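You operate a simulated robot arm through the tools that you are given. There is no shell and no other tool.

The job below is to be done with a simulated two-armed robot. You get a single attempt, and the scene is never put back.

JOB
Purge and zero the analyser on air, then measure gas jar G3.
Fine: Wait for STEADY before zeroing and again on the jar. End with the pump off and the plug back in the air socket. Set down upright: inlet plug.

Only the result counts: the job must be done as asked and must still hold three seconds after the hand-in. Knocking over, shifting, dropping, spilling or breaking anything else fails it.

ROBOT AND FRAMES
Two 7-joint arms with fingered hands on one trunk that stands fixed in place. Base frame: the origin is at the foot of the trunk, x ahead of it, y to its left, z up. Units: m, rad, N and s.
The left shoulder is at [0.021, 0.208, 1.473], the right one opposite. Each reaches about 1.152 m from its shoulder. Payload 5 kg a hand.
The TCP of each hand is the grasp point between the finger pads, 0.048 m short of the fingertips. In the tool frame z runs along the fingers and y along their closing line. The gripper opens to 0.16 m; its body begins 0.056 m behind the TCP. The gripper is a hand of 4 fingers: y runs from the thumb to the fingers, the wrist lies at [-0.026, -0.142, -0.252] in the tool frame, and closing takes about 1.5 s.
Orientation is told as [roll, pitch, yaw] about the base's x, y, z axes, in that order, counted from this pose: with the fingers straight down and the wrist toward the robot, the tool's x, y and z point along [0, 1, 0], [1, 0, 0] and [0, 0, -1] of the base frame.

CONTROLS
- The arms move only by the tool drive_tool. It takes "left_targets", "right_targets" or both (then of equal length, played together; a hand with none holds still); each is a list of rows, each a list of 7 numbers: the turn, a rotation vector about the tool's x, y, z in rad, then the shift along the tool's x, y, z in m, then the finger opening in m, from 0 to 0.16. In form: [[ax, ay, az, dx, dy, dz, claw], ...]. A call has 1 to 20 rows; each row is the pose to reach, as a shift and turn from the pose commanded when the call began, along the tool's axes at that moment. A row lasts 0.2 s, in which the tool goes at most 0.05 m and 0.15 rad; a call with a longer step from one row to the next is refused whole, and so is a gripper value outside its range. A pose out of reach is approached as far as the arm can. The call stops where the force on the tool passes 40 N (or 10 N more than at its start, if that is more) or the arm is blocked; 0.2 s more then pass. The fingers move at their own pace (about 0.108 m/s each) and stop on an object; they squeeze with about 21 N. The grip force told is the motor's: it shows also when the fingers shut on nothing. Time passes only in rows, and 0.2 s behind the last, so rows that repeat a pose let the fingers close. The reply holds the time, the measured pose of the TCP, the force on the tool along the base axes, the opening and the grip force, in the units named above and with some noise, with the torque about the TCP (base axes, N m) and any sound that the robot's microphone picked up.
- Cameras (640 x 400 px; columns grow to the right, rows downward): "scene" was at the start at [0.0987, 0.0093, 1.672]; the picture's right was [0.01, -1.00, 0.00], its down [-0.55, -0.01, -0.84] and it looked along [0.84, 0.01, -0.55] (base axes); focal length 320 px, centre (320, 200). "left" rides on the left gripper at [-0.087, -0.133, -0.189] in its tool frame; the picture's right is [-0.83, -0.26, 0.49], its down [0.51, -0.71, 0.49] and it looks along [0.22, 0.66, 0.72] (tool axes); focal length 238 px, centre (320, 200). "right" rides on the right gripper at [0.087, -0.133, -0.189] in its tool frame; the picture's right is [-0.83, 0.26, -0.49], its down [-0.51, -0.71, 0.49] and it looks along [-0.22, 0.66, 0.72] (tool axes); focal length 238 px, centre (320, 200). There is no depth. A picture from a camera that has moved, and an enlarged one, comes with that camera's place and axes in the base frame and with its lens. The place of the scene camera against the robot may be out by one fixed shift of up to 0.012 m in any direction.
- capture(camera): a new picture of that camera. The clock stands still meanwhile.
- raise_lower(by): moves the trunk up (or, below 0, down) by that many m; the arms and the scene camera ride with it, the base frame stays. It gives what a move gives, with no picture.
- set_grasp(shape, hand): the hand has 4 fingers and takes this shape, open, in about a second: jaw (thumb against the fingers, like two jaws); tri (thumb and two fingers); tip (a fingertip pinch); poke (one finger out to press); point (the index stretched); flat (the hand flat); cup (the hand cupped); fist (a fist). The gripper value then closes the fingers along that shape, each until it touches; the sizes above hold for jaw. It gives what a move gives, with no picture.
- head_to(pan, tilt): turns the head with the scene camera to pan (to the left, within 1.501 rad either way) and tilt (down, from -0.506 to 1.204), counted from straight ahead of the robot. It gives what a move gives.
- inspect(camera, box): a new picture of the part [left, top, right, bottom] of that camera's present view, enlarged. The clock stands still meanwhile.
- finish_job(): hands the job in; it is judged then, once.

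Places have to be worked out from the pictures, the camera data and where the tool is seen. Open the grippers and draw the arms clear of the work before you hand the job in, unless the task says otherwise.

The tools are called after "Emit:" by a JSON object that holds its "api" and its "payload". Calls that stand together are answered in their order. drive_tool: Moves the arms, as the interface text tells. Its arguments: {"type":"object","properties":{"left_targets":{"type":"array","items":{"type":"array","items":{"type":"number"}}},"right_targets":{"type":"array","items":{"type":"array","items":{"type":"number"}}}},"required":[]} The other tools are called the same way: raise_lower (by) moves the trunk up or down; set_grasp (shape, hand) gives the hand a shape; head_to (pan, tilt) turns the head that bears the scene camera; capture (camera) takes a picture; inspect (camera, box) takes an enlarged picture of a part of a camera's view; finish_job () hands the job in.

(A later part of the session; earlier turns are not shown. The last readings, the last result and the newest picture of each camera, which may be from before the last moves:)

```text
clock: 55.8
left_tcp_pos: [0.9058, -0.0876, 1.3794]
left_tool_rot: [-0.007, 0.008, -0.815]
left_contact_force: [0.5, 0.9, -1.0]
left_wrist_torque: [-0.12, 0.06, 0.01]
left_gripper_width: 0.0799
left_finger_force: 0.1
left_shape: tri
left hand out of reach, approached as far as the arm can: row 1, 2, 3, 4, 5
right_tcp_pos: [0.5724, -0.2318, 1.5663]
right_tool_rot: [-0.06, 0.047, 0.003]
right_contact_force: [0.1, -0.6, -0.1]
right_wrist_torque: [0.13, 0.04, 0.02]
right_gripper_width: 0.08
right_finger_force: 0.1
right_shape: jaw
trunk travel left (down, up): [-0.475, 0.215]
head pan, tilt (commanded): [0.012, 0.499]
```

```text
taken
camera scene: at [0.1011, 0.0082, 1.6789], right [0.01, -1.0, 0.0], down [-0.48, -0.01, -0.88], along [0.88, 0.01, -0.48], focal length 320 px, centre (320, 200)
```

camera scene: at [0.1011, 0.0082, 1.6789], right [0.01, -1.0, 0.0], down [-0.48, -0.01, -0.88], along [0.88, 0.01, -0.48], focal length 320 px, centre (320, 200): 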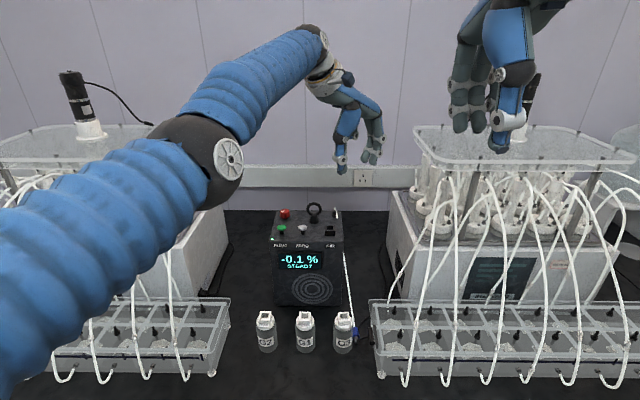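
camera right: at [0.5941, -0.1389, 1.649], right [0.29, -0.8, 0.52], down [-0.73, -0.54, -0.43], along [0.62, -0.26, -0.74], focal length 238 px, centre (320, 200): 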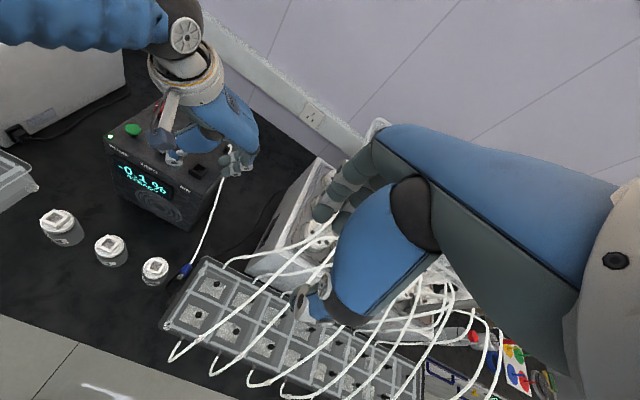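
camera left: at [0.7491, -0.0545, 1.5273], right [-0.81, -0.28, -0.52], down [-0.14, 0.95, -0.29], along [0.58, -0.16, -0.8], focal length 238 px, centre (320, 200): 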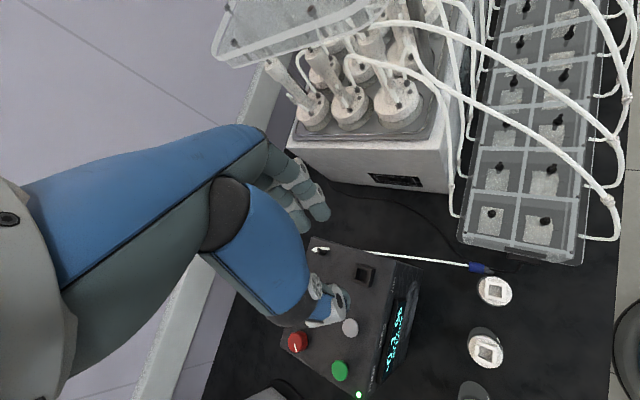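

The left arm is up against a joint limit in this stretched posture and didn't draw back. I try unwinding its yaw toward 0 with small moves and see how it responds.

Emit:
{"api": "drive_tool", "payload": {"left_targets": [[0, 0, -0.1, 0, 0, 0, 0.08], [0, 0, -0.2, 0, 0, 0, 0.08], [0, 0, -0.3, 0, 0, 0, 0.08], [0, 0, -0.4, 0, 0, 0, 0.08], [0, 0, -0.5, 0, 0, 0, 0.08]]}}

```text
clock: 57.0
left_tcp_pos: [0.9324, -0.0976, 1.3851]
left_tool_rot: [-0.001, 0.005, -0.31]
left_contact_force: [1.2, -0.9, 0.5]
left_wrist_torque: [0.05, 0.0, 0.01]
left_gripper_width: 0.0799
left_finger_force: 0.1
left_shape: tri
left hand out of reach, approached as far as the arm can: row 1, 2, 3, 4, 5
right_tcp_pos: [0.573, -0.231, 1.5661]
right_tool_rot: [-0.06, 0.048, 0.003]
right_contact_force: [-0.5, -0.5, 0.5]
right_wrist_torque: [0.03, 0.0, -0.02]
right_gripper_width: 0.0798
right_finger_force: 0.1
right_shape: jaw
trunk travel left (down, up): [-0.475, 0.215]
head pan, tilt (commanded): [0.012, 0.499]
```

The arm's elbow has dropped, so its wrist can't flex enough at this height with fingers straight down. I tilt the fingers forward by 0.5 rad to relieve the wrist and see if it frees up.

Emit:
{"api": "drive_tool", "payload": {"left_targets": [[-0.12, 0.038, 0, 0, 0, 0, 0.08], [-0.24, 0.076, 0, 0, 0, 0, 0.08], [-0.36, 0.114, 0, 0, 0, 0, 0.08], [-0.476, 0.152, 0, 0, 0, 0, 0.08]]}}

```text
clock: 58.0
left_tcp_pos: [1.0321, -0.1364, 1.3894]
left_tool_rot: [0.136, -0.455, -0.33]
left_contact_force: [3.1, 4.1, 1.9]
left_wrist_torque: [-0.04, 0.16, -0.1]
left_gripper_width: 0.0797
left_finger_force: 0.0
left_shape: tri
left hand out of reach, approached as far as the arm can: row 1, 2, 3, 4
right_tcp_pos: [0.5757, -0.2314, 1.5667]
right_tool_rot: [-0.059, 0.048, 0.004]
right_contact_force: [1.2, 0.3, -0.7]
right_wrist_torque: [0.01, 0.07, 0.03]
right_gripper_width: 0.0802
right_finger_force: 0.1
right_shape: jaw
trunk travel left (down, up): [-0.475, 0.215]
head pan, tilt (commanded): [0.012, 0.499]
```

The wrist itself isn't moving inward. I turn the head toward the left arm to see its elbow posture.

Emit:
{"api": "head_to", "payload": {"pan": 0.7, "tilt": 0.35}}

Emit:
{"api": "capture", "payload": {"camera": "scene"}}

Emit:
{"api": "head_to", "payload": {"pan": 0.2, "tilt": 0.3}}

Emit:
{"api": "capture", "payload": {"camera": "scene"}}

```text
clock: 59.1
left_tcp_pos: [1.0307, -0.1358, 1.3905]
left_tool_rot: [0.138, -0.453, -0.331]
left_contact_force: [0.7, -0.3, -0.1]
left_wrist_torque: [0.03, -0.01, -0.01]
left_gripper_width: 0.0798
left_finger_force: 0.0
left_shape: tri
right_tcp_pos: [0.5741, -0.2312, 1.5677]
right_tool_rot: [-0.06, 0.046, 0.003]
right_contact_force: [-0.3, -0.6, -0.2]
right_wrist_torque: [-0.01, -0.01, -0.03]
right_gripper_width: 0.0798
right_finger_force: 0.1
right_shape: jaw
trunk travel left (down, up): [-0.475, 0.215]
head pan, tilt (commanded): [0.7, 0.351]
```

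```text
taken
camera scene: at [0.0815, 0.0675, 1.6926], right [0.64, -0.77, 0.0], down [-0.26, -0.22, -0.94], along [0.72, 0.6, -0.34], focal length 320 px, centre (320, 200)
```

scene: 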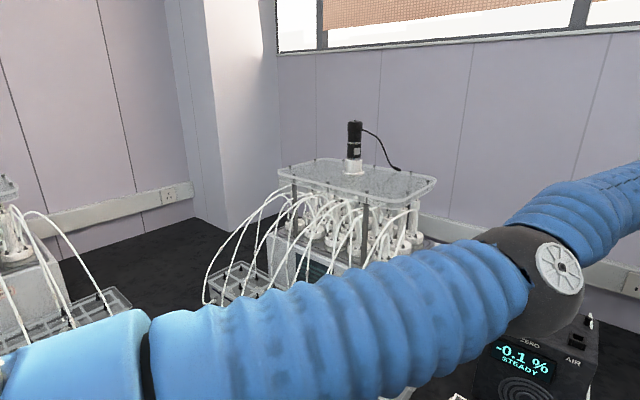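

```text
clock: 60.0
left_tcp_pos: [1.0302, -0.1357, 1.3909]
left_tool_rot: [0.137, -0.451, -0.33]
left_contact_force: [0.6, -0.7, 0.2]
left_wrist_torque: [0.01, 0.02, -0.03]
left_gripper_width: 0.0799
left_finger_force: 0.1
left_shape: tri
right_tcp_pos: [0.5741, -0.2295, 1.5674]
right_tool_rot: [-0.059, 0.046, 0.003]
right_contact_force: [0.4, 0.8, 0.1]
right_wrist_torque: [0.0, -0.01, 0.0]
right_gripper_width: 0.0801
right_finger_force: 0.1
right_shape: jaw
trunk travel left (down, up): [-0.475, 0.215]
head pan, tilt (commanded): [0.201, 0.3]
```

```text
taken
camera scene: at [0.1013, 0.0266, 1.6973], right [0.2, -0.98, 0.0], down [-0.29, -0.06, -0.96], along [0.94, 0.19, -0.3], focal length 320 px, centre (320, 200)
```

scene: 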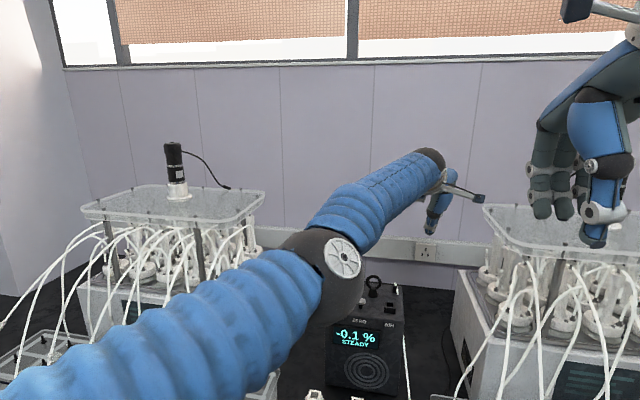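

The arm is stretched straight, so inward moves are singular. I try a sideways move to the left at constant x, which makes the elbow bend as the path cuts inside its reach sphere.

Emit:
{"api": "drive_tool", "payload": {"left_targets": [[0, 0, 0, 0.038, -0.0117, -0.0004, 0.08], [0, 0, 0, 0.0765, -0.0233, -0.0009, 0.08], [0, 0, 0, 0.1148, -0.035, -0.0013, 0.08], [0, 0, 0, 0.153, -0.0467, -0.0018, 0.08], [0, 0, 0, 0.191, -0.0583, -0.0022, 0.08], [0, 0, 0, 0.2296, -0.07, -0.0026, 0.08]]}}

Emit:
{"api": "capture", "payload": {"camera": "scene"}}

```text
clock: 60.3
left_tcp_pos: [1.031, -0.1288, 1.3872]
left_tool_rot: [0.036, -0.436, -0.26]
left_contact_force: [-4.0, -5.8, -9.9]
left_wrist_torque: [0.31, -0.87, 0.41]
left_gripper_width: 0.08
left_finger_force: 0.0
left_shape: tri
right_tcp_pos: [0.5731, -0.2229, 1.5687]
right_tool_rot: [-0.064, 0.045, 0.008]
right_contact_force: [-0.7, 4.6, -0.1]
right_wrist_torque: [-0.55, -0.06, -0.07]
right_gripper_width: 0.08
right_finger_force: 0.0
right_shape: jaw
trunk travel left (down, up): [-0.475, 0.215]
head pan, tilt (commanded): [0.201, 0.3]
stopped in row 1 (left hand): the force on the tool passed its limit at 47 N (the readings are from after the stop); the commanded pose is now the measured one
```

```text
taken
camera scene: at [0.1022, 0.0332, 1.6971], right [0.2, -0.98, 0.0], down [-0.29, -0.06, -0.95], along [0.94, 0.19, -0.3], focal length 320 px, centre (320, 200)
```

scene: 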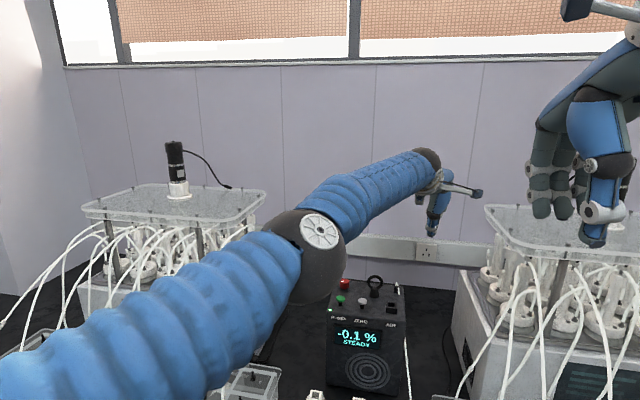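

The elbow has started to bend (the stop came from the quick joint motion, not a collision). I continue left and back in smaller steps.

Emit:
{"api": "drive_tool", "payload": {"left_targets": [[0, 0, 0, 0.0063, -0.0071, -0.0031, 0.08], [0, 0, 0, 0.0126, -0.0142, -0.0062, 0.08], [0, 0, 0, 0.0252, -0.0284, -0.0124, 0.08], [0, 0, 0, 0.0378, -0.0426, -0.0186, 0.08], [0, 0, 0, 0.0504, -0.0568, -0.0248, 0.08], [0, 0, 0, 0.063, -0.071, -0.031, 0.08], [0, 0, 0, 0.0756, -0.0852, -0.0372, 0.08]]}}

Emit:
{"api": "capture", "payload": {"camera": "scene"}}

```text
clock: 61.9
left_tcp_pos: [0.9597, -0.0295, 1.3969]
left_tool_rot: [0.041, -0.444, -0.251]
left_contact_force: [-0.3, -0.3, -0.6]
left_wrist_torque: [-0.04, -0.04, 0.01]
left_gripper_width: 0.0799
left_finger_force: 0.2
left_shape: tri
right_tcp_pos: [0.5715, -0.2301, 1.5682]
right_tool_rot: [-0.061, 0.046, 0.003]
right_contact_force: [-0.6, 1.3, 0.7]
right_wrist_torque: [0.0, -0.04, 0.01]
right_gripper_width: 0.0798
right_finger_force: 0.1
right_shape: jaw
trunk travel left (down, up): [-0.475, 0.215]
head pan, tilt (commanded): [0.201, 0.3]
```

```text
taken
camera scene: at [0.1002, 0.0271, 1.6974], right [0.2, -0.98, 0.0], down [-0.29, -0.06, -0.96], along [0.94, 0.19, -0.3], focal length 320 px, centre (320, 200)
```

scene: 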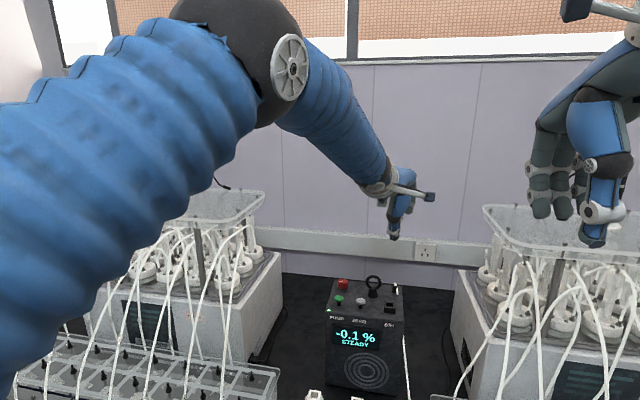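

The elbow is high and free again. I bring the left hand back toward the robot, level it and return its yaw to 0, well away from everything.

Emit:
{"api": "drive_tool", "payload": {"left_targets": [[0.05, 0.002, -0.03, 0.002, -0.035, -0.009, 0.08], [0.11, 0.004, -0.06, 0.004, -0.071, -0.018, 0.08], [0.17, 0.006, -0.09, 0.006, -0.107, -0.027, 0.08], [0.24, 0.008, -0.13, 0.009, -0.145, -0.036, 0.08], [0.31, 0.01, -0.17, 0.011, -0.183, -0.046, 0.08], [0.38, 0.012, -0.205, 0.013, -0.221, -0.055, 0.08], [0.449, 0.015, -0.242, 0.015, -0.258, -0.065, 0.08], [0.449, 0.015, -0.242, 0.015, -0.258, -0.065, 0.08]]}}

Emit:
{"api": "head_to", "payload": {"pan": 0.0, "tilt": 0.55}}

Emit:
{"api": "capture", "payload": {"camera": "scene"}}

```text
clock: 63.7
left_tcp_pos: [0.7126, 0.0462, 1.3425]
left_tool_rot: [0.0, 0.004, 0.001]
left_contact_force: [1.1, -0.5, 0.2]
left_wrist_torque: [0.01, 0.03, -0.02]
left_gripper_width: 0.0796
left_finger_force: 0.1
left_shape: tri
right_tcp_pos: [0.5741, -0.2309, 1.5661]
right_tool_rot: [-0.058, 0.048, 0.006]
right_contact_force: [0.7, -0.3, 0.2]
right_wrist_torque: [0.01, 0.05, 0.01]
right_gripper_width: 0.0796
right_finger_force: 0.1
right_shape: jaw
trunk travel left (down, up): [-0.475, 0.215]
head pan, tilt (commanded): [0.201, 0.3]
```

```text
clock: 64.5
left_tcp_pos: [0.7121, 0.046, 1.3428]
left_tool_rot: [0.0, 0.002, 0.002]
left_contact_force: [-0.2, 0.3, 0.5]
left_wrist_torque: [0.02, -0.03, -0.03]
left_gripper_width: 0.0797
left_finger_force: 0.1
left_shape: tri
right_tcp_pos: [0.5722, -0.229, 1.568]
right_tool_rot: [-0.059, 0.046, 0.005]
right_contact_force: [0.5, 0.1, 0.0]
right_wrist_torque: [-0.01, -0.04, 0.04]
right_gripper_width: 0.0801
right_finger_force: 0.2
right_shape: jaw
trunk travel left (down, up): [-0.475, 0.215]
head pan, tilt (commanded): [0.0, 0.55]
```

```text
taken
camera scene: at [0.0992, 0.0081, 1.6744], right [0.0, -1.0, 0.0], down [-0.52, 0.0, -0.85], along [0.85, 0.0, -0.52], focal length 320 px, centre (320, 200)
```

scene: 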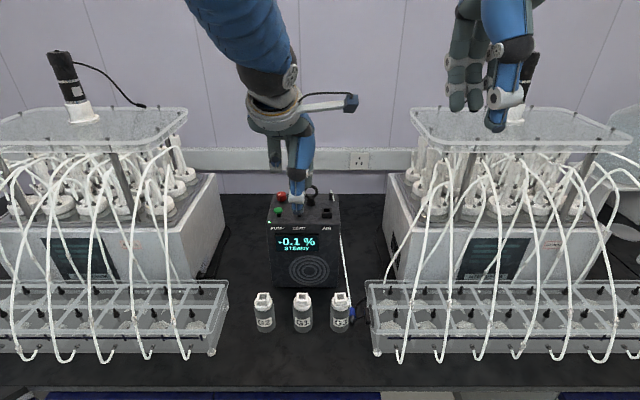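

The left arm is well bent and free again. I lower the trunk by 0.15 m so that the bench and the analyser are both within comfortable reach.

Emit:
{"api": "raise_lower", "payload": {"by": -0.15}}

Emit:
{"api": "capture", "payload": {"camera": "scene"}}

Emit:
{"api": "capture", "payload": {"camera": "left"}}

Emit:
{"api": "capture", "payload": {"camera": "right"}}

```text
clock: 66.2
left_tcp_pos: [0.711, 0.0458, 1.1941]
left_tool_rot: [0.0, 0.002, 0.002]
left_contact_force: [0.3, -0.6, 0.2]
left_wrist_torque: [0.01, -0.05, -0.01]
left_gripper_width: 0.0797
left_finger_force: 0.0
left_shape: tri
right_tcp_pos: [0.5721, -0.2307, 1.4187]
right_tool_rot: [-0.059, 0.044, 0.005]
right_contact_force: [0.1, 0.1, 0.6]
right_wrist_torque: [-0.02, -0.02, 0.03]
right_gripper_width: 0.0799
right_finger_force: 0.1
right_shape: jaw
trunk travel left (down, up): [-0.325, 0.365]
head pan, tilt (commanded): [0.0, 0.55]
```

```text
taken
camera scene: at [0.0991, 0.008, 1.5246], right [0.0, -1.0, 0.0], down [-0.52, 0.0, -0.85], along [0.85, 0.0, -0.52], focal length 320 px, centre (320, 200)
```

scene: 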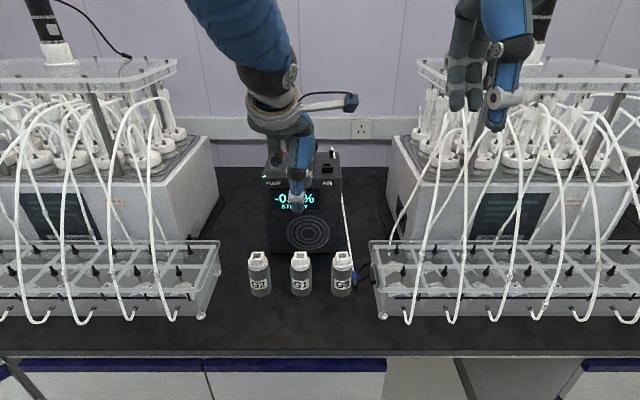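

```text
taken
camera left: at [0.5792, -0.0411, 1.3829], right [-0.26, -0.84, -0.49], down [-0.71, 0.5, -0.49], along [0.65, 0.22, -0.72], focal length 238 px, centre (320, 200)
```

left: 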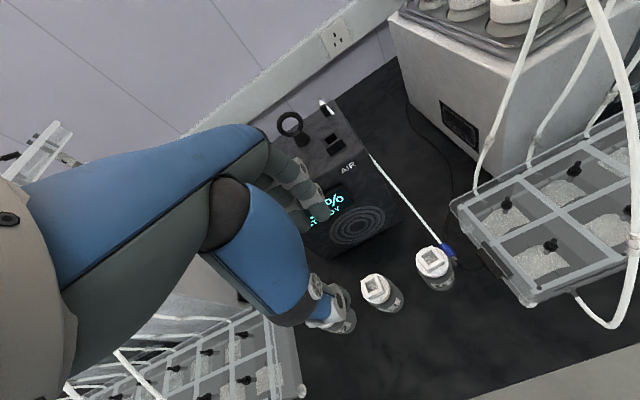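

```text
taken
camera right: at [0.4472, -0.1331, 1.607], right [0.29, -0.8, 0.52], down [-0.73, -0.54, -0.43], along [0.62, -0.26, -0.74], focal length 238 px, centre (320, 200)
```

right: 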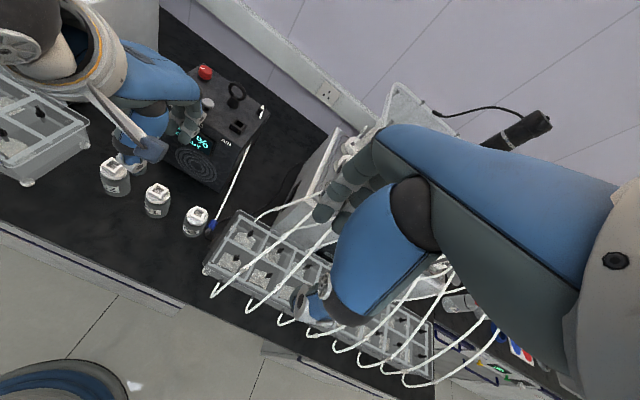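

Now I zoom in on the plug from all three cameras to refine its pose and the clearances around it.

Emit:
{"api": "inspect", "payload": {"camera": "left", "box": [360, 200, 520, 320]}}

Emit:
{"api": "inspect", "payload": {"camera": "scene", "box": [310, 230, 400, 320]}}

Emit:
{"api": "inspect", "payload": {"camera": "right", "box": [140, 160, 260, 270]}}

```text
3.33 times, centred on (440, 260) of left
camera zoom: at [0.5792, -0.0411, 1.3829], right [-0.26, -0.84, -0.49], down [-0.71, 0.5, -0.49], along [0.65, 0.22, -0.72], focal length 794 px, centre (-80, 0)
```

zoom: 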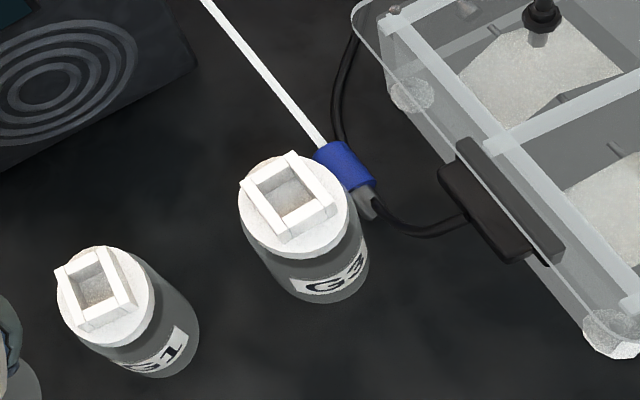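

```text
4.44 times, centred on (355, 275) of scene
camera zoom: at [0.0991, 0.008, 1.5246], right [0.0, -1.0, 0.0], down [-0.52, 0.0, -0.85], along [0.85, 0.0, -0.52], focal length 1423 px, centre (164, -133)
```

zoom: 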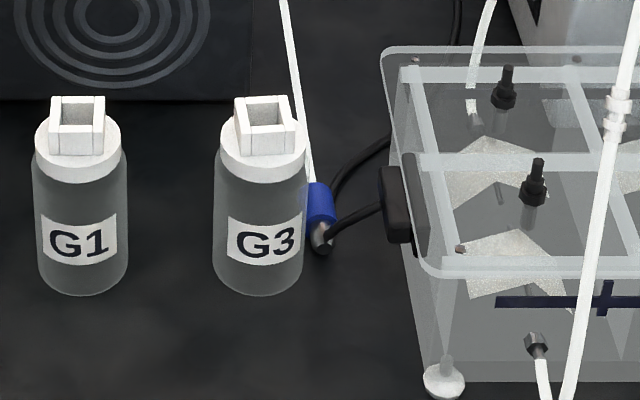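

```text
3.64 times, centred on (200, 215) of right
camera zoom: at [0.4472, -0.1331, 1.607], right [0.29, -0.8, 0.52], down [-0.73, -0.54, -0.43], along [0.62, -0.26, -0.74], focal length 867 px, centre (756, 146)
```

zoom: 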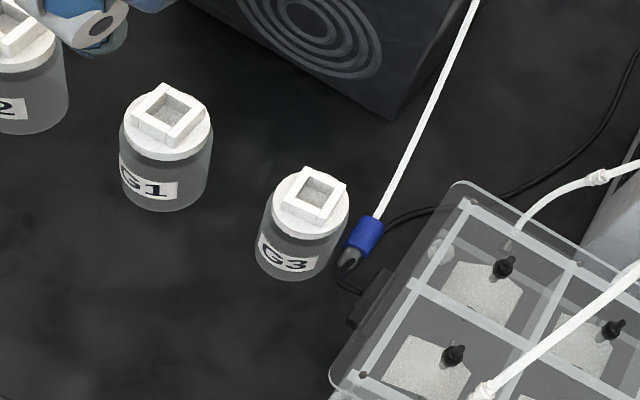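

The plug's axis runs from tip (0.712, −0.099) to tube end (0.753, −0.096), almost touching G3. I'll need to pick it up lengthwise (closing along x) and regrasp it in the open area in front of the jars. First I test how far the left hand can yaw there, in the air.

Emit:
{"api": "drive_tool", "payload": {"left_targets": [[0, 0, 0, 0.0, -0.045, 0.02, 0.08], [0, 0, 0, 0.0, -0.09, 0.04, 0.08], [0, 0, -0.14, 0.0, -0.09, 0.04, 0.08], [0, 0, -0.28, 0.0, -0.09, 0.04, 0.08], [0, 0, -0.42, 0.0, -0.09, 0.04, 0.08], [0, 0, -0.56, 0.0, -0.09, 0.04, 0.08], [0, 0, -0.7, 0.0, -0.09, 0.04, 0.08]]}}

```text
clock: 67.8
left_tcp_pos: [0.621, 0.0462, 1.1527]
left_tool_rot: [0.003, 0.001, 0.703]
left_contact_force: [1.2, 0.4, 0.1]
left_wrist_torque: [0.04, 0.01, 0.03]
left_gripper_width: 0.0798
left_finger_force: 0.1
left_shape: tri
left hand out of reach, approached as far as the arm can: row 3
right_tcp_pos: [0.5733, -0.2304, 1.4179]
right_tool_rot: [-0.06, 0.045, 0.005]
right_contact_force: [0.4, -0.2, 0.8]
right_wrist_torque: [0.03, 0.04, 0.01]
right_gripper_width: 0.0801
right_finger_force: 0.0
right_shape: jaw
trunk travel left (down, up): [-0.325, 0.365]
head pan, tilt (commanded): [0.0, 0.55]
```

Yaw +0.70 is reached there. I continue toward +1.5 in small steps.

Emit:
{"api": "drive_tool", "payload": {"left_targets": [[0, 0, -0.12, 0, 0, 0, 0.08], [0, 0, -0.24, 0, 0, 0, 0.08], [0, 0, -0.36, 0, 0, 0, 0.08], [0, 0, -0.48, 0, 0, 0, 0.08], [0, 0, -0.6, 0, 0, 0, 0.08], [0, 0, -0.72, 0, 0, 0, 0.08], [0, 0, -0.84, 0, 0, 0, 0.08]]}}

Emit:
{"api": "capture", "payload": {"camera": "scene"}}

```text
clock: 69.4
left_tcp_pos: [0.6208, 0.0455, 1.1524]
left_tool_rot: [0.002, 0.001, 1.546]
left_contact_force: [0.2, 0.5, -0.2]
left_wrist_torque: [0.02, 0.02, -0.02]
left_gripper_width: 0.0802
left_finger_force: 0.0
left_shape: tri
right_tcp_pos: [0.573, -0.2297, 1.417]
right_tool_rot: [-0.059, 0.046, 0.006]
right_contact_force: [1.0, 0.1, -0.9]
right_wrist_torque: [-0.03, 0.02, 0.0]
right_gripper_width: 0.0799
right_finger_force: 0.1
right_shape: jaw
trunk travel left (down, up): [-0.325, 0.365]
head pan, tilt (commanded): [0.0, 0.55]
```

```text
taken
camera scene: at [0.0999, 0.0079, 1.5243], right [0.0, -1.0, 0.0], down [-0.52, 0.0, -0.85], along [0.85, 0.0, -0.52], focal length 320 px, centre (320, 200)
```

scene: 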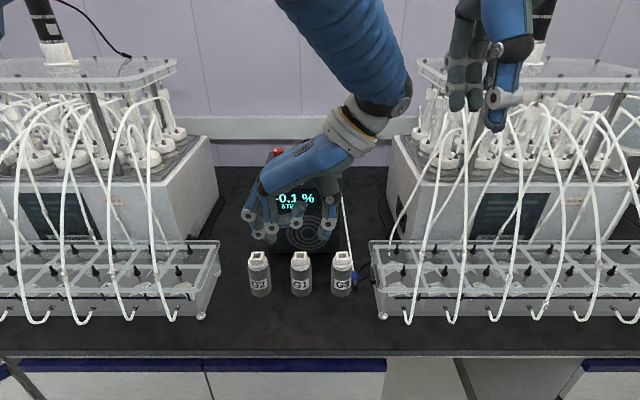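

Left yaw +1.55 is reachable with the trunk lowered. Plan: pick the plug lengthwise at yaw 0, turn it to lie along y in the open area in front, then regrasp it from its tube end. I turn back to yaw 0 now.

Emit:
{"api": "drive_tool", "payload": {"left_targets": [[0, 0, 0.14, 0, 0, 0, 0.08], [0, 0, 0.28, 0, 0, 0, 0.08], [0, 0, 0.42, 0, 0, 0, 0.08], [0, 0, 0.56, 0, 0, 0, 0.08], [0, 0, 0.7, 0, 0, 0, 0.08], [0, 0, 0.84, 0, 0, 0, 0.08], [0, 0, 0.98, 0, 0, 0, 0.08], [0, 0, 1.12, 0, 0, 0, 0.08], [0, 0, 1.26, 0, 0, 0, 0.08], [0, 0, 1.4, 0, 0, 0, 0.08], [0, 0, 1.546, 0, 0, 0, 0.08]]}}

```text
clock: 71.8
left_tcp_pos: [0.6204, 0.0469, 1.1529]
left_tool_rot: [0.0, 0.003, -0.006]
left_contact_force: [-0.1, 0.3, 0.0]
left_wrist_torque: [-0.03, 0.0, -0.04]
left_gripper_width: 0.08
left_finger_force: 0.0
left_shape: tri
right_tcp_pos: [0.572, -0.2284, 1.4181]
right_tool_rot: [-0.063, 0.045, 0.005]
right_contact_force: [0.6, 1.0, 0.7]
right_wrist_torque: [-0.07, 0.02, -0.03]
right_gripper_width: 0.0799
right_finger_force: 0.0
right_shape: jaw
trunk travel left (down, up): [-0.325, 0.365]
head pan, tilt (commanded): [0.0, 0.55]
```

Yaw is back at 0. I move above the plug, adding the 0.25 rad tilt that levels thumb and fingertips, staying at a height clear of the jars.

Emit:
{"api": "drive_tool", "payload": {"left_targets": [[0.05, 0, 0, -0.03, 0.025, 0.015, 0.08], [0.1, 0, 0, -0.06, 0.05, 0.03, 0.08], [0.15, 0, 0, -0.09, 0.075, 0.045, 0.08], [0.2, 0, 0, -0.12, 0.1, 0.06, 0.08], [0.25, 0, 0, -0.149, 0.123, 0.075, 0.08], [0.25, 0, 0, -0.149, 0.123, 0.093, 0.08]]}}

Emit:
{"api": "capture", "payload": {"camera": "left"}}

Emit:
{"api": "inspect", "payload": {"camera": "scene", "box": [300, 170, 420, 310]}}

Emit:
{"api": "inspect", "payload": {"camera": "right", "box": [100, 100, 280, 270]}}

```text
clock: 73.2
left_tcp_pos: [0.7435, -0.1043, 1.0601]
left_tool_rot: [0.0, 0.252, -0.003]
left_contact_force: [0.5, -0.2, 0.5]
left_wrist_torque: [-0.02, -0.01, 0.02]
left_gripper_width: 0.08
left_finger_force: 0.1
left_shape: tri
right_tcp_pos: [0.5722, -0.2286, 1.4173]
right_tool_rot: [-0.06, 0.047, 0.004]
right_contact_force: [-0.2, 0.0, 0.1]
right_wrist_torque: [-0.06, -0.01, 0.03]
right_gripper_width: 0.0798
right_finger_force: 0.1
right_shape: jaw
trunk travel left (down, up): [-0.325, 0.365]
head pan, tilt (commanded): [0.0, 0.55]
```

```text
taken
camera left: at [0.6612, -0.1893, 1.2768], right [-0.38, -0.83, -0.41], down [-0.81, 0.51, -0.3], along [0.46, 0.22, -0.86], focal length 238 px, centre (320, 200)
```

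left: 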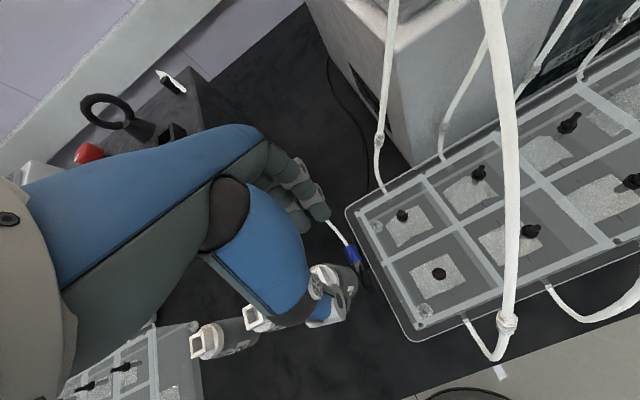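

```text
2.86 times, centred on (360, 240) of scene
camera zoom: at [0.0987, 0.0084, 1.5245], right [0.0, -1.0, 0.0], down [-0.52, 0.0, -0.85], along [0.85, 0.0, -0.52], focal length 915 px, centre (206, 86)
```

zoom: 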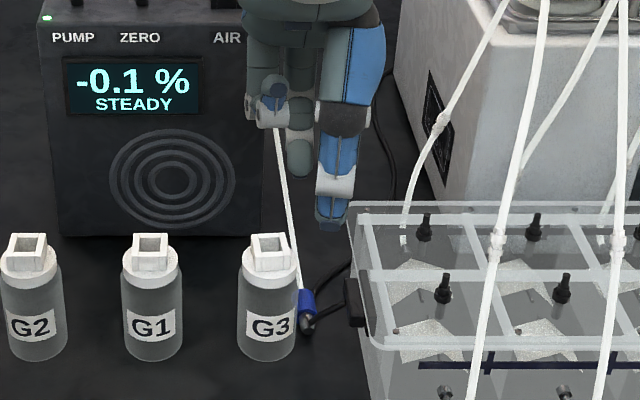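

```text
2.35 times, centred on (190, 185) of right
camera zoom: at [0.4468, -0.1327, 1.6068], right [0.29, -0.8, 0.52], down [-0.73, -0.54, -0.43], along [0.62, -0.26, -0.74], focal length 561 px, centre (626, 235)
```

zoom: 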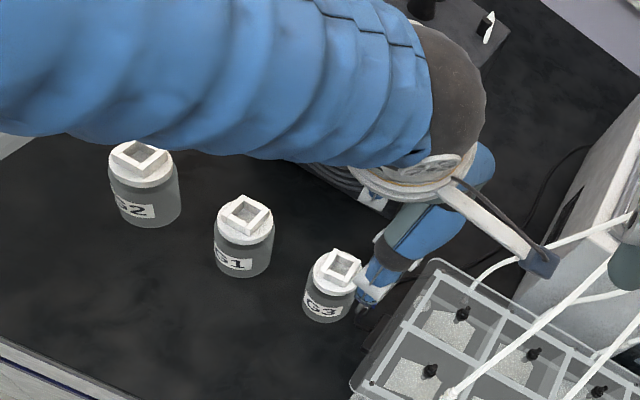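

The thumb appears about 1 cm to the right of the plug's axis. I zoom in from the left wrist camera to judge the lateral offset.

Emit:
{"api": "inspect", "payload": {"camera": "left", "box": [270, 160, 400, 340]}}

Emit:
{"api": "inspect", "payload": {"camera": "scene", "box": [325, 190, 385, 290]}}

```text
2.22 times, centred on (335, 250) of left
camera zoom: at [0.6612, -0.1893, 1.2768], right [-0.38, -0.83, -0.41], down [-0.81, 0.51, -0.3], along [0.46, 0.22, -0.86], focal length 530 px, centre (287, 89)
```

zoom: 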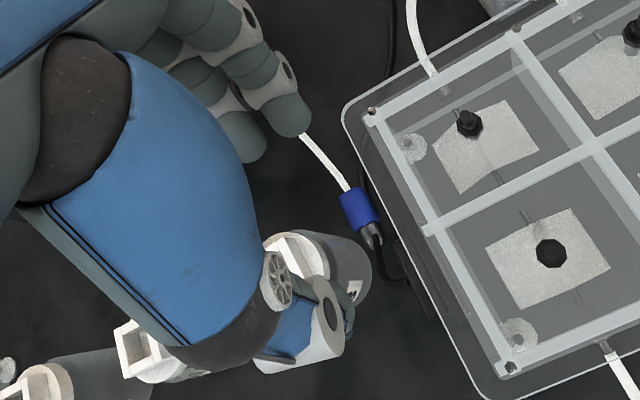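

```text
4.00 times, centred on (355, 240) of scene
camera zoom: at [0.0987, 0.0084, 1.5245], right [0.0, -1.0, 0.0], down [-0.52, 0.0, -0.85], along [0.85, 0.0, -0.52], focal length 1281 px, centre (180, 40)
```

zoom: 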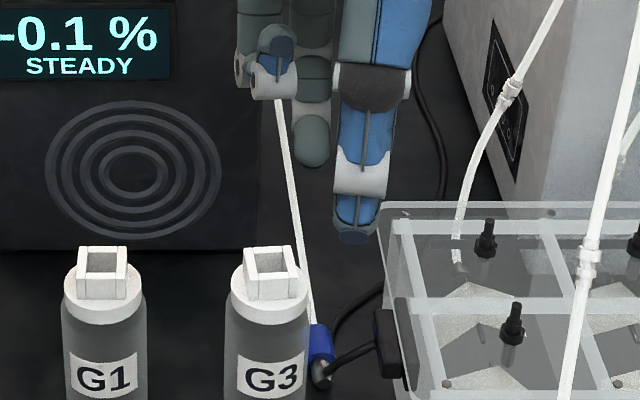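

Relative to the left hand, the plug's middle is about 1.4 cm farther forward and 3 mm to the left of my pinch axis. I correct that and descend 8 cm, then check again.

Emit:
{"api": "drive_tool", "payload": {"left_targets": [[0, 0, 0, 0.003, 0.0126, -0.0032, 0.08], [0, 0, 0, 0.003, 0.0225, 0.0355, 0.08], [0, 0, 0, 0.003, 0.0324, 0.0743, 0.08], [0, 0, 0, 0.003, 0.0324, 0.0743, 0.08]]}}

Emit:
{"api": "inspect", "payload": {"camera": "left", "box": [270, 160, 400, 340]}}

Emit:
{"api": "inspect", "payload": {"camera": "scene", "box": [320, 210, 390, 300]}}

```text
clock: 74.2
left_tcp_pos: [0.7561, -0.0984, 0.9814]
left_tool_rot: [0.0, 0.252, -0.004]
left_contact_force: [0.1, 0.0, 0.2]
left_wrist_torque: [0.0, -0.1, -0.01]
left_gripper_width: 0.0799
left_finger_force: 0.0
left_shape: tri
right_tcp_pos: [0.5726, -0.2301, 1.4172]
right_tool_rot: [-0.058, 0.045, 0.006]
right_contact_force: [-0.9, 0.2, 0.3]
right_wrist_torque: [0.01, -0.08, -0.04]
right_gripper_width: 0.08
right_finger_force: 0.0
right_shape: jaw
trunk travel left (down, up): [-0.325, 0.365]
head pan, tilt (commanded): [0.0, 0.55]
```

```text
2.22 times, centred on (335, 250) of left
camera zoom: at [0.674, -0.1856, 1.1965], right [-0.37, -0.83, -0.41], down [-0.81, 0.51, -0.3], along [0.46, 0.22, -0.86], focal length 530 px, centre (287, 89)
```

zoom: 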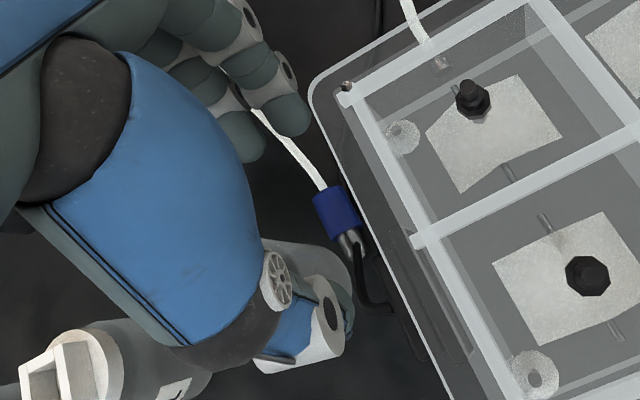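

```text
4.44 times, centred on (355, 255) of scene
camera zoom: at [0.0984, 0.0079, 1.5245], right [0.0, -1.0, 0.0], down [-0.52, 0.0, -0.85], along [0.85, 0.0, -0.52], focal length 1423 px, centre (164, -44)
```

zoom: 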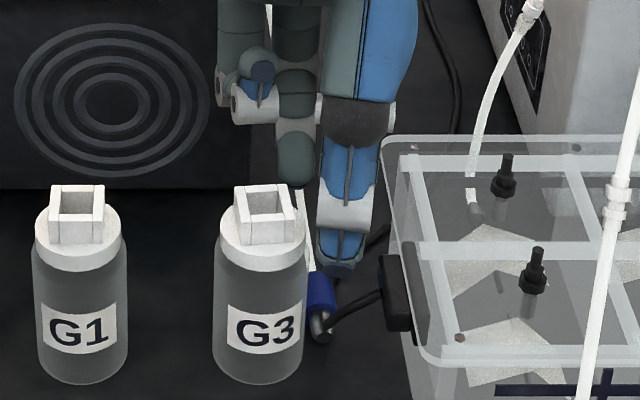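

Lateral alignment is within a few mm by both cameras. I descend toward the bench in small steps, watching the contact force.

Emit:
{"api": "drive_tool", "payload": {"left_targets": [[0, 0, 0, 0, 0.0037, 0.0145, 0.08], [0, 0, 0, 0, 0.0074, 0.0291, 0.08], [0, 0, 0, 0, 0.0099, 0.0388, 0.08], [0, 0, 0, 0, 0.0111, 0.0436, 0.08]]}}

Emit:
{"api": "inspect", "payload": {"camera": "left", "box": [270, 160, 400, 340]}}

Emit:
{"api": "inspect", "payload": {"camera": "scene", "box": [320, 220, 390, 310]}}

Emit:
{"api": "inspect", "payload": {"camera": "right", "box": [170, 170, 250, 260]}}

```text
clock: 75.2
left_tcp_pos: [0.7563, -0.1001, 0.9358]
left_tool_rot: [-0.001, 0.25, -0.003]
left_contact_force: [0.6, -0.6, -0.1]
left_wrist_torque: [0.06, 0.0, 0.01]
left_gripper_width: 0.08
left_finger_force: 0.0
left_shape: tri
right_tcp_pos: [0.5731, -0.2303, 1.4178]
right_tool_rot: [-0.059, 0.043, 0.005]
right_contact_force: [0.6, -0.1, -0.9]
right_wrist_torque: [-0.02, 0.0, 0.02]
right_gripper_width: 0.0798
right_finger_force: 0.0
right_shape: jaw
trunk travel left (down, up): [-0.325, 0.365]
head pan, tilt (commanded): [0.0, 0.55]
```

```text
2.22 times, centred on (335, 250) of left
camera zoom: at [0.6744, -0.1866, 1.1511], right [-0.37, -0.83, -0.41], down [-0.81, 0.51, -0.3], along [0.46, 0.22, -0.86], focal length 530 px, centre (287, 89)
```

zoom: 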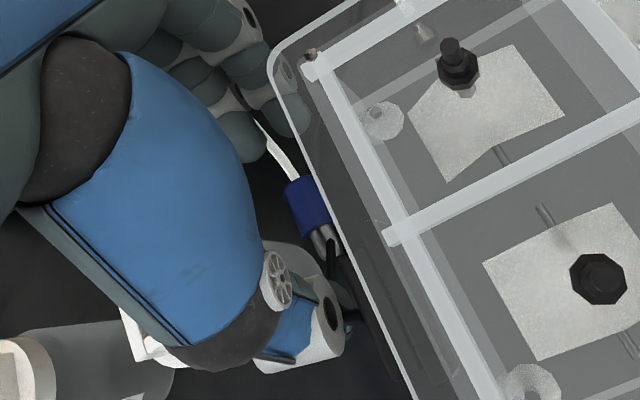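

```text
4.44 times, centred on (355, 265) of scene
camera zoom: at [0.0993, 0.0079, 1.5244], right [0.0, -1.0, 0.0], down [-0.52, 0.0, -0.85], along [0.85, 0.0, -0.52], focal length 1423 px, centre (164, -89)
```

zoom: 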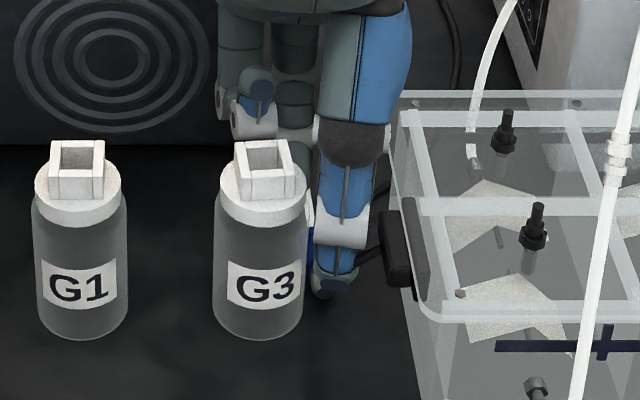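

```text
4.44 times, centred on (210, 215) of right
camera zoom: at [0.4475, -0.1332, 1.6065], right [0.29, -0.8, 0.52], down [-0.73, -0.54, -0.43], along [0.62, -0.26, -0.74], focal length 1059 px, centre (809, 133)
```

zoom: 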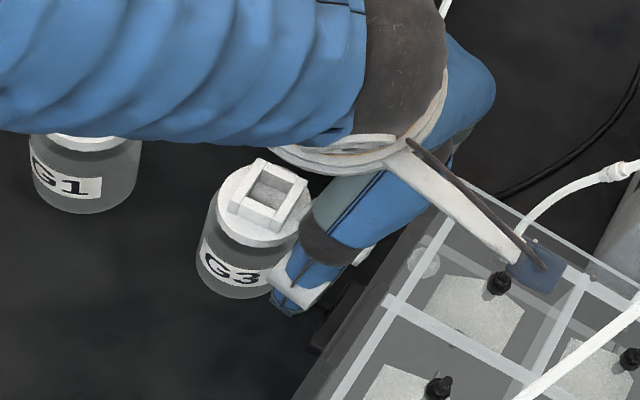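

The thumb tip is about at bench level beside G3, not touching it. I close stepwise along the plug's length, watching forces.

Emit:
{"api": "drive_tool", "payload": {"left_targets": [[0, 0, 0, 0, 0, 0, 0.06], [0, 0, 0, 0, 0, 0, 0.05], [0, 0, 0, 0, 0, 0, 0.045], [0, 0, 0, 0, 0, 0, 0.045]]}}

Emit:
{"api": "inspect", "payload": {"camera": "left", "box": [270, 160, 400, 340]}}

Emit:
{"api": "inspect", "payload": {"camera": "scene", "box": [320, 220, 390, 310]}}

```text
clock: 76.2
left_tcp_pos: [0.7564, -0.0993, 0.9348]
left_tool_rot: [0.0, 0.251, -0.003]
left_contact_force: [0.3, -0.1, -0.1]
left_wrist_torque: [0.02, -0.03, 0.01]
left_gripper_width: 0.0454
left_finger_force: 0.0
left_shape: tri
right_tcp_pos: [0.5733, -0.2296, 1.4174]
right_tool_rot: [-0.059, 0.045, 0.004]
right_contact_force: [0.8, 0.3, -0.3]
right_wrist_torque: [0.01, 0.01, -0.03]
right_gripper_width: 0.0798
right_finger_force: 0.0
right_shape: jaw
trunk travel left (down, up): [-0.325, 0.365]
head pan, tilt (commanded): [0.0, 0.55]
```

```text
2.22 times, centred on (335, 250) of left
camera zoom: at [0.6744, -0.1866, 1.1512], right [-0.38, -0.83, -0.41], down [-0.81, 0.51, -0.3], along [0.46, 0.22, -0.86], focal length 530 px, centre (287, 89)
```

zoom: 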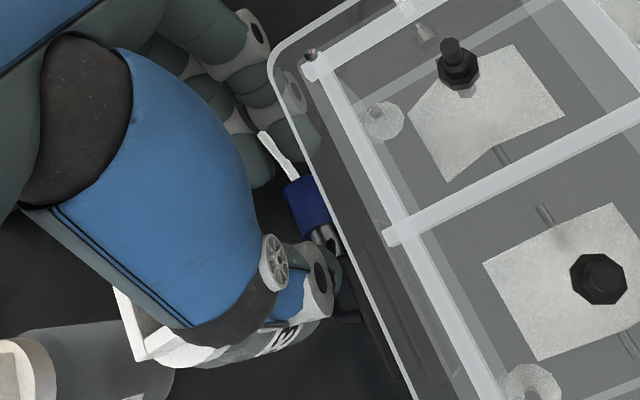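

```text
4.44 times, centred on (355, 265) of scene
camera zoom: at [0.0994, 0.0079, 1.5244], right [0.0, -1.0, 0.0], down [-0.52, 0.0, -0.85], along [0.85, 0.0, -0.52], focal length 1423 px, centre (164, -89)
```

zoom: 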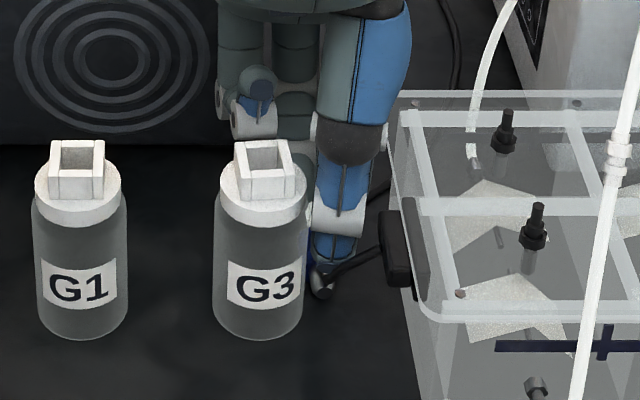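

Cross-checking with the jar's height, the bench is at z ≈ 0.845 (lower than I assumed), so the plug's axis is at z ≈ 0.857 and my fingers are still above it. I reopen and descend another 2.2 cm.

Emit:
{"api": "drive_tool", "payload": {"left_targets": [[0, 0, 0, 0, 0, 0, 0.08], [0, 0, 0, 0, 0, 0, 0.08], [0, 0, 0, 0, 0.0027, 0.0107, 0.08], [0, 0, 0, 0, 0.0054, 0.0213, 0.08]]}}

Emit:
{"api": "inspect", "payload": {"camera": "left", "box": [270, 160, 400, 340]}}

Emit:
{"api": "inspect", "payload": {"camera": "scene", "box": [320, 220, 390, 310]}}

```text
clock: 77.2
left_tcp_pos: [0.7553, -0.0989, 0.9133]
left_tool_rot: [0.0, 0.251, -0.005]
left_contact_force: [1.5, -0.1, 1.1]
left_wrist_torque: [-0.01, 0.05, -0.04]
left_gripper_width: 0.0794
left_finger_force: 0.1
left_shape: tri
right_tcp_pos: [0.5733, -0.2315, 1.4171]
right_tool_rot: [-0.059, 0.046, 0.005]
right_contact_force: [-0.1, -0.9, -0.5]
right_wrist_torque: [-0.02, 0.0, 0.0]
right_gripper_width: 0.0801
right_finger_force: 0.0
right_shape: jaw
trunk travel left (down, up): [-0.325, 0.365]
head pan, tilt (commanded): [0.0, 0.55]
```

```text
2.22 times, centred on (335, 250) of left
camera zoom: at [0.6736, -0.1869, 1.1289], right [-0.38, -0.83, -0.41], down [-0.81, 0.51, -0.3], along [0.46, 0.22, -0.86], focal length 530 px, centre (287, 89)
```

zoom: 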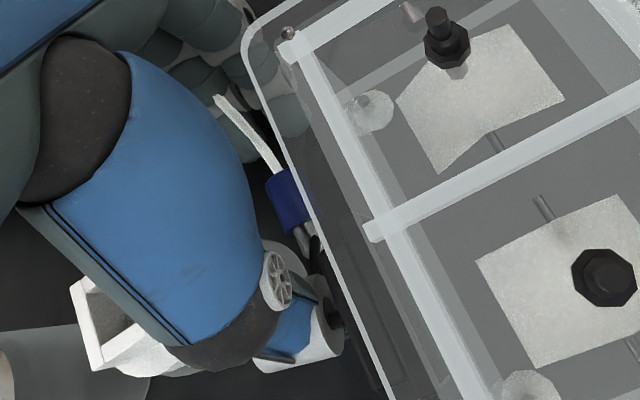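

```text
4.44 times, centred on (355, 265) of scene
camera zoom: at [0.0997, 0.0079, 1.5243], right [0.0, -1.0, 0.0], down [-0.52, 0.0, -0.85], along [0.85, 0.0, -0.52], focal length 1423 px, centre (164, -89)
```

zoom: 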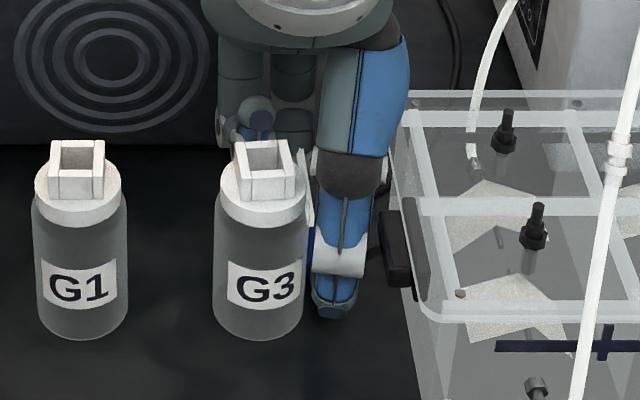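

The thumb tip still ends a little above the plug's axis. I descend 9 mm more, then begin closing.

Emit:
{"api": "drive_tool", "payload": {"left_targets": [[0, 0, 0, 0, 0.0011, 0.0044, 0.08], [0, 0, 0, 0, 0.0022, 0.0087, 0.08], [0, 0, 0, 0, 0.0022, 0.0087, 0.06], [0, 0, 0, 0, 0.0022, 0.0087, 0.055], [0, 0, 0, 0, 0.0022, 0.0087, 0.055]]}}

Emit:
{"api": "inspect", "payload": {"camera": "left", "box": [270, 160, 400, 340]}}

Emit:
{"api": "inspect", "payload": {"camera": "scene", "box": [325, 240, 385, 310]}}

```text
clock: 78.4
left_tcp_pos: [0.7572, -0.1014, 0.909]
left_tool_rot: [-0.002, 0.246, -0.003]
left_contact_force: [13.4, 0.4, 30.5]
left_wrist_torque: [-0.32, -1.74, 0.17]
left_gripper_width: 0.0572
left_finger_force: 0.0
left_shape: tri
right_tcp_pos: [0.5719, -0.2299, 1.419]
right_tool_rot: [-0.06, 0.046, 0.004]
right_contact_force: [-0.3, -0.2, 1.0]
right_wrist_torque: [-0.01, 0.01, 0.0]
right_gripper_width: 0.0801
right_finger_force: 0.0
right_shape: jaw
trunk travel left (down, up): [-0.325, 0.365]
head pan, tilt (commanded): [0.0, 0.55]
```

```text
2.22 times, centred on (335, 250) of left
camera zoom: at [0.6749, -0.1867, 1.124], right [-0.37, -0.83, -0.41], down [-0.81, 0.51, -0.3], along [0.46, 0.21, -0.86], focal length 530 px, centre (287, 89)
```

zoom: 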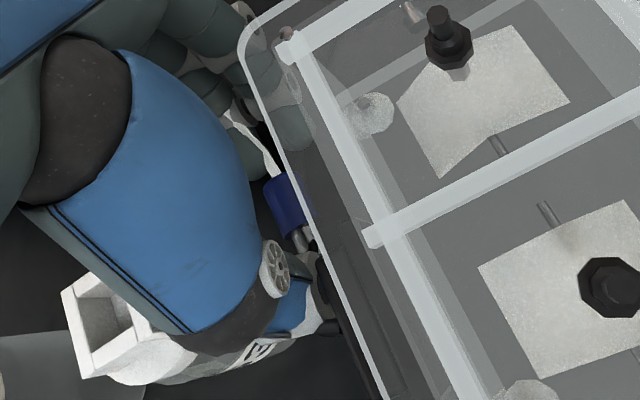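

```text
5.71 times, centred on (355, 275) of scene
camera zoom: at [0.098, 0.0083, 1.5247], right [0.0, -1.0, 0.0], down [-0.52, 0.0, -0.85], along [0.85, 0.0, -0.52], focal length 1830 px, centre (120, -229)
```

zoom: 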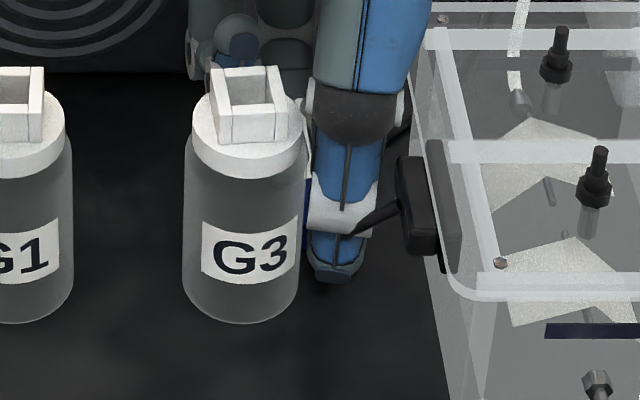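

A 30 N contact has built up under the thumb, so it is pressing on something (bench or plug nose). I reopen at once and raise slightly to relieve it.

Emit:
{"api": "drive_tool", "payload": {"left_targets": [[0, 0, 0, 0, 0, -0.004, 0.08], [0, 0, 0, 0, 0, -0.006, 0.09], [0, 0, 0, 0, 0, -0.006, 0.09]]}}

Emit:
{"api": "inspect", "payload": {"camera": "left", "box": [280, 220, 360, 320]}}

Emit:
{"api": "inspect", "payload": {"camera": "scene", "box": [325, 250, 375, 300]}}

Emit:
{"api": "inspect", "payload": {"camera": "right", "box": [180, 190, 240, 250]}}

```text
clock: 79.2
left_tcp_pos: [0.7526, -0.1015, 0.9104]
left_tool_rot: [0.001, 0.256, -0.003]
left_contact_force: [-5.5, -0.4, 13.6]
left_wrist_torque: [-0.1, -0.13, -0.06]
left_gripper_width: 0.0841
left_finger_force: 0.0
left_shape: tri
right_tcp_pos: [0.5703, -0.2312, 1.4188]
right_tool_rot: [-0.061, 0.043, 0.005]
right_contact_force: [-0.4, -0.1, -0.4]
right_wrist_torque: [-0.04, -0.05, -0.01]
right_gripper_width: 0.0798
right_finger_force: 0.1
right_shape: jaw
trunk travel left (down, up): [-0.325, 0.365]
head pan, tilt (commanded): [0.0, 0.55]
```

```text
4.00 times, centred on (320, 270) of left
camera zoom: at [0.6734, -0.1878, 1.1258], right [-0.38, -0.83, -0.41], down [-0.81, 0.51, -0.3], along [0.45, 0.22, -0.86], focal length 953 px, centre (320, -80)
```

zoom: 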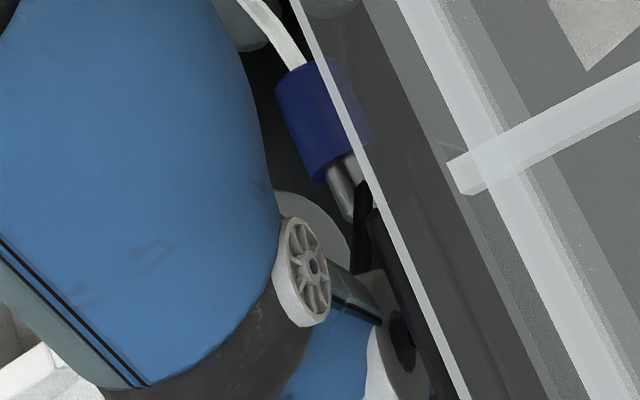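

```text
8.00 times, centred on (350, 275) of scene
camera zoom: at [0.0975, 0.0079, 1.5244], right [0.0, -1.0, 0.0], down [-0.52, 0.0, -0.85], along [0.85, 0.0, -0.52], focal length 2562 px, centre (80, -400)
```

zoom: 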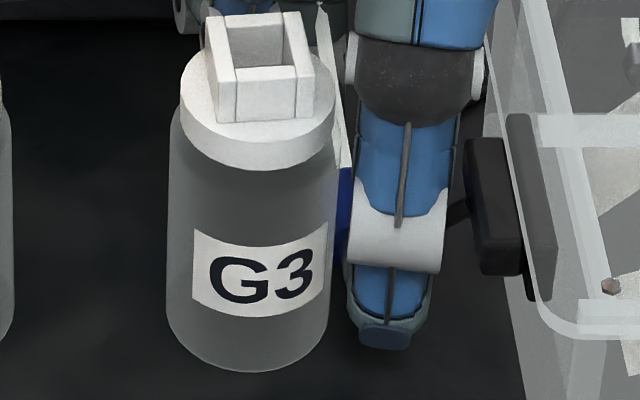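

```text
6.67 times, centred on (210, 220) of right
camera zoom: at [0.4455, -0.1333, 1.6069], right [0.29, -0.8, 0.52], down [-0.73, -0.54, -0.43], along [0.63, -0.26, -0.74], focal length 1589 px, centre (1053, 67)
```

zoom: 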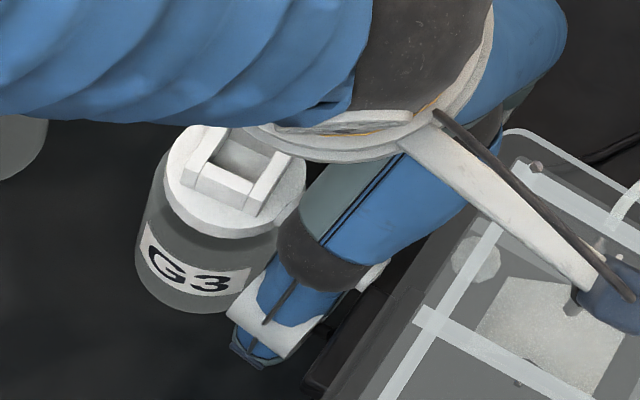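

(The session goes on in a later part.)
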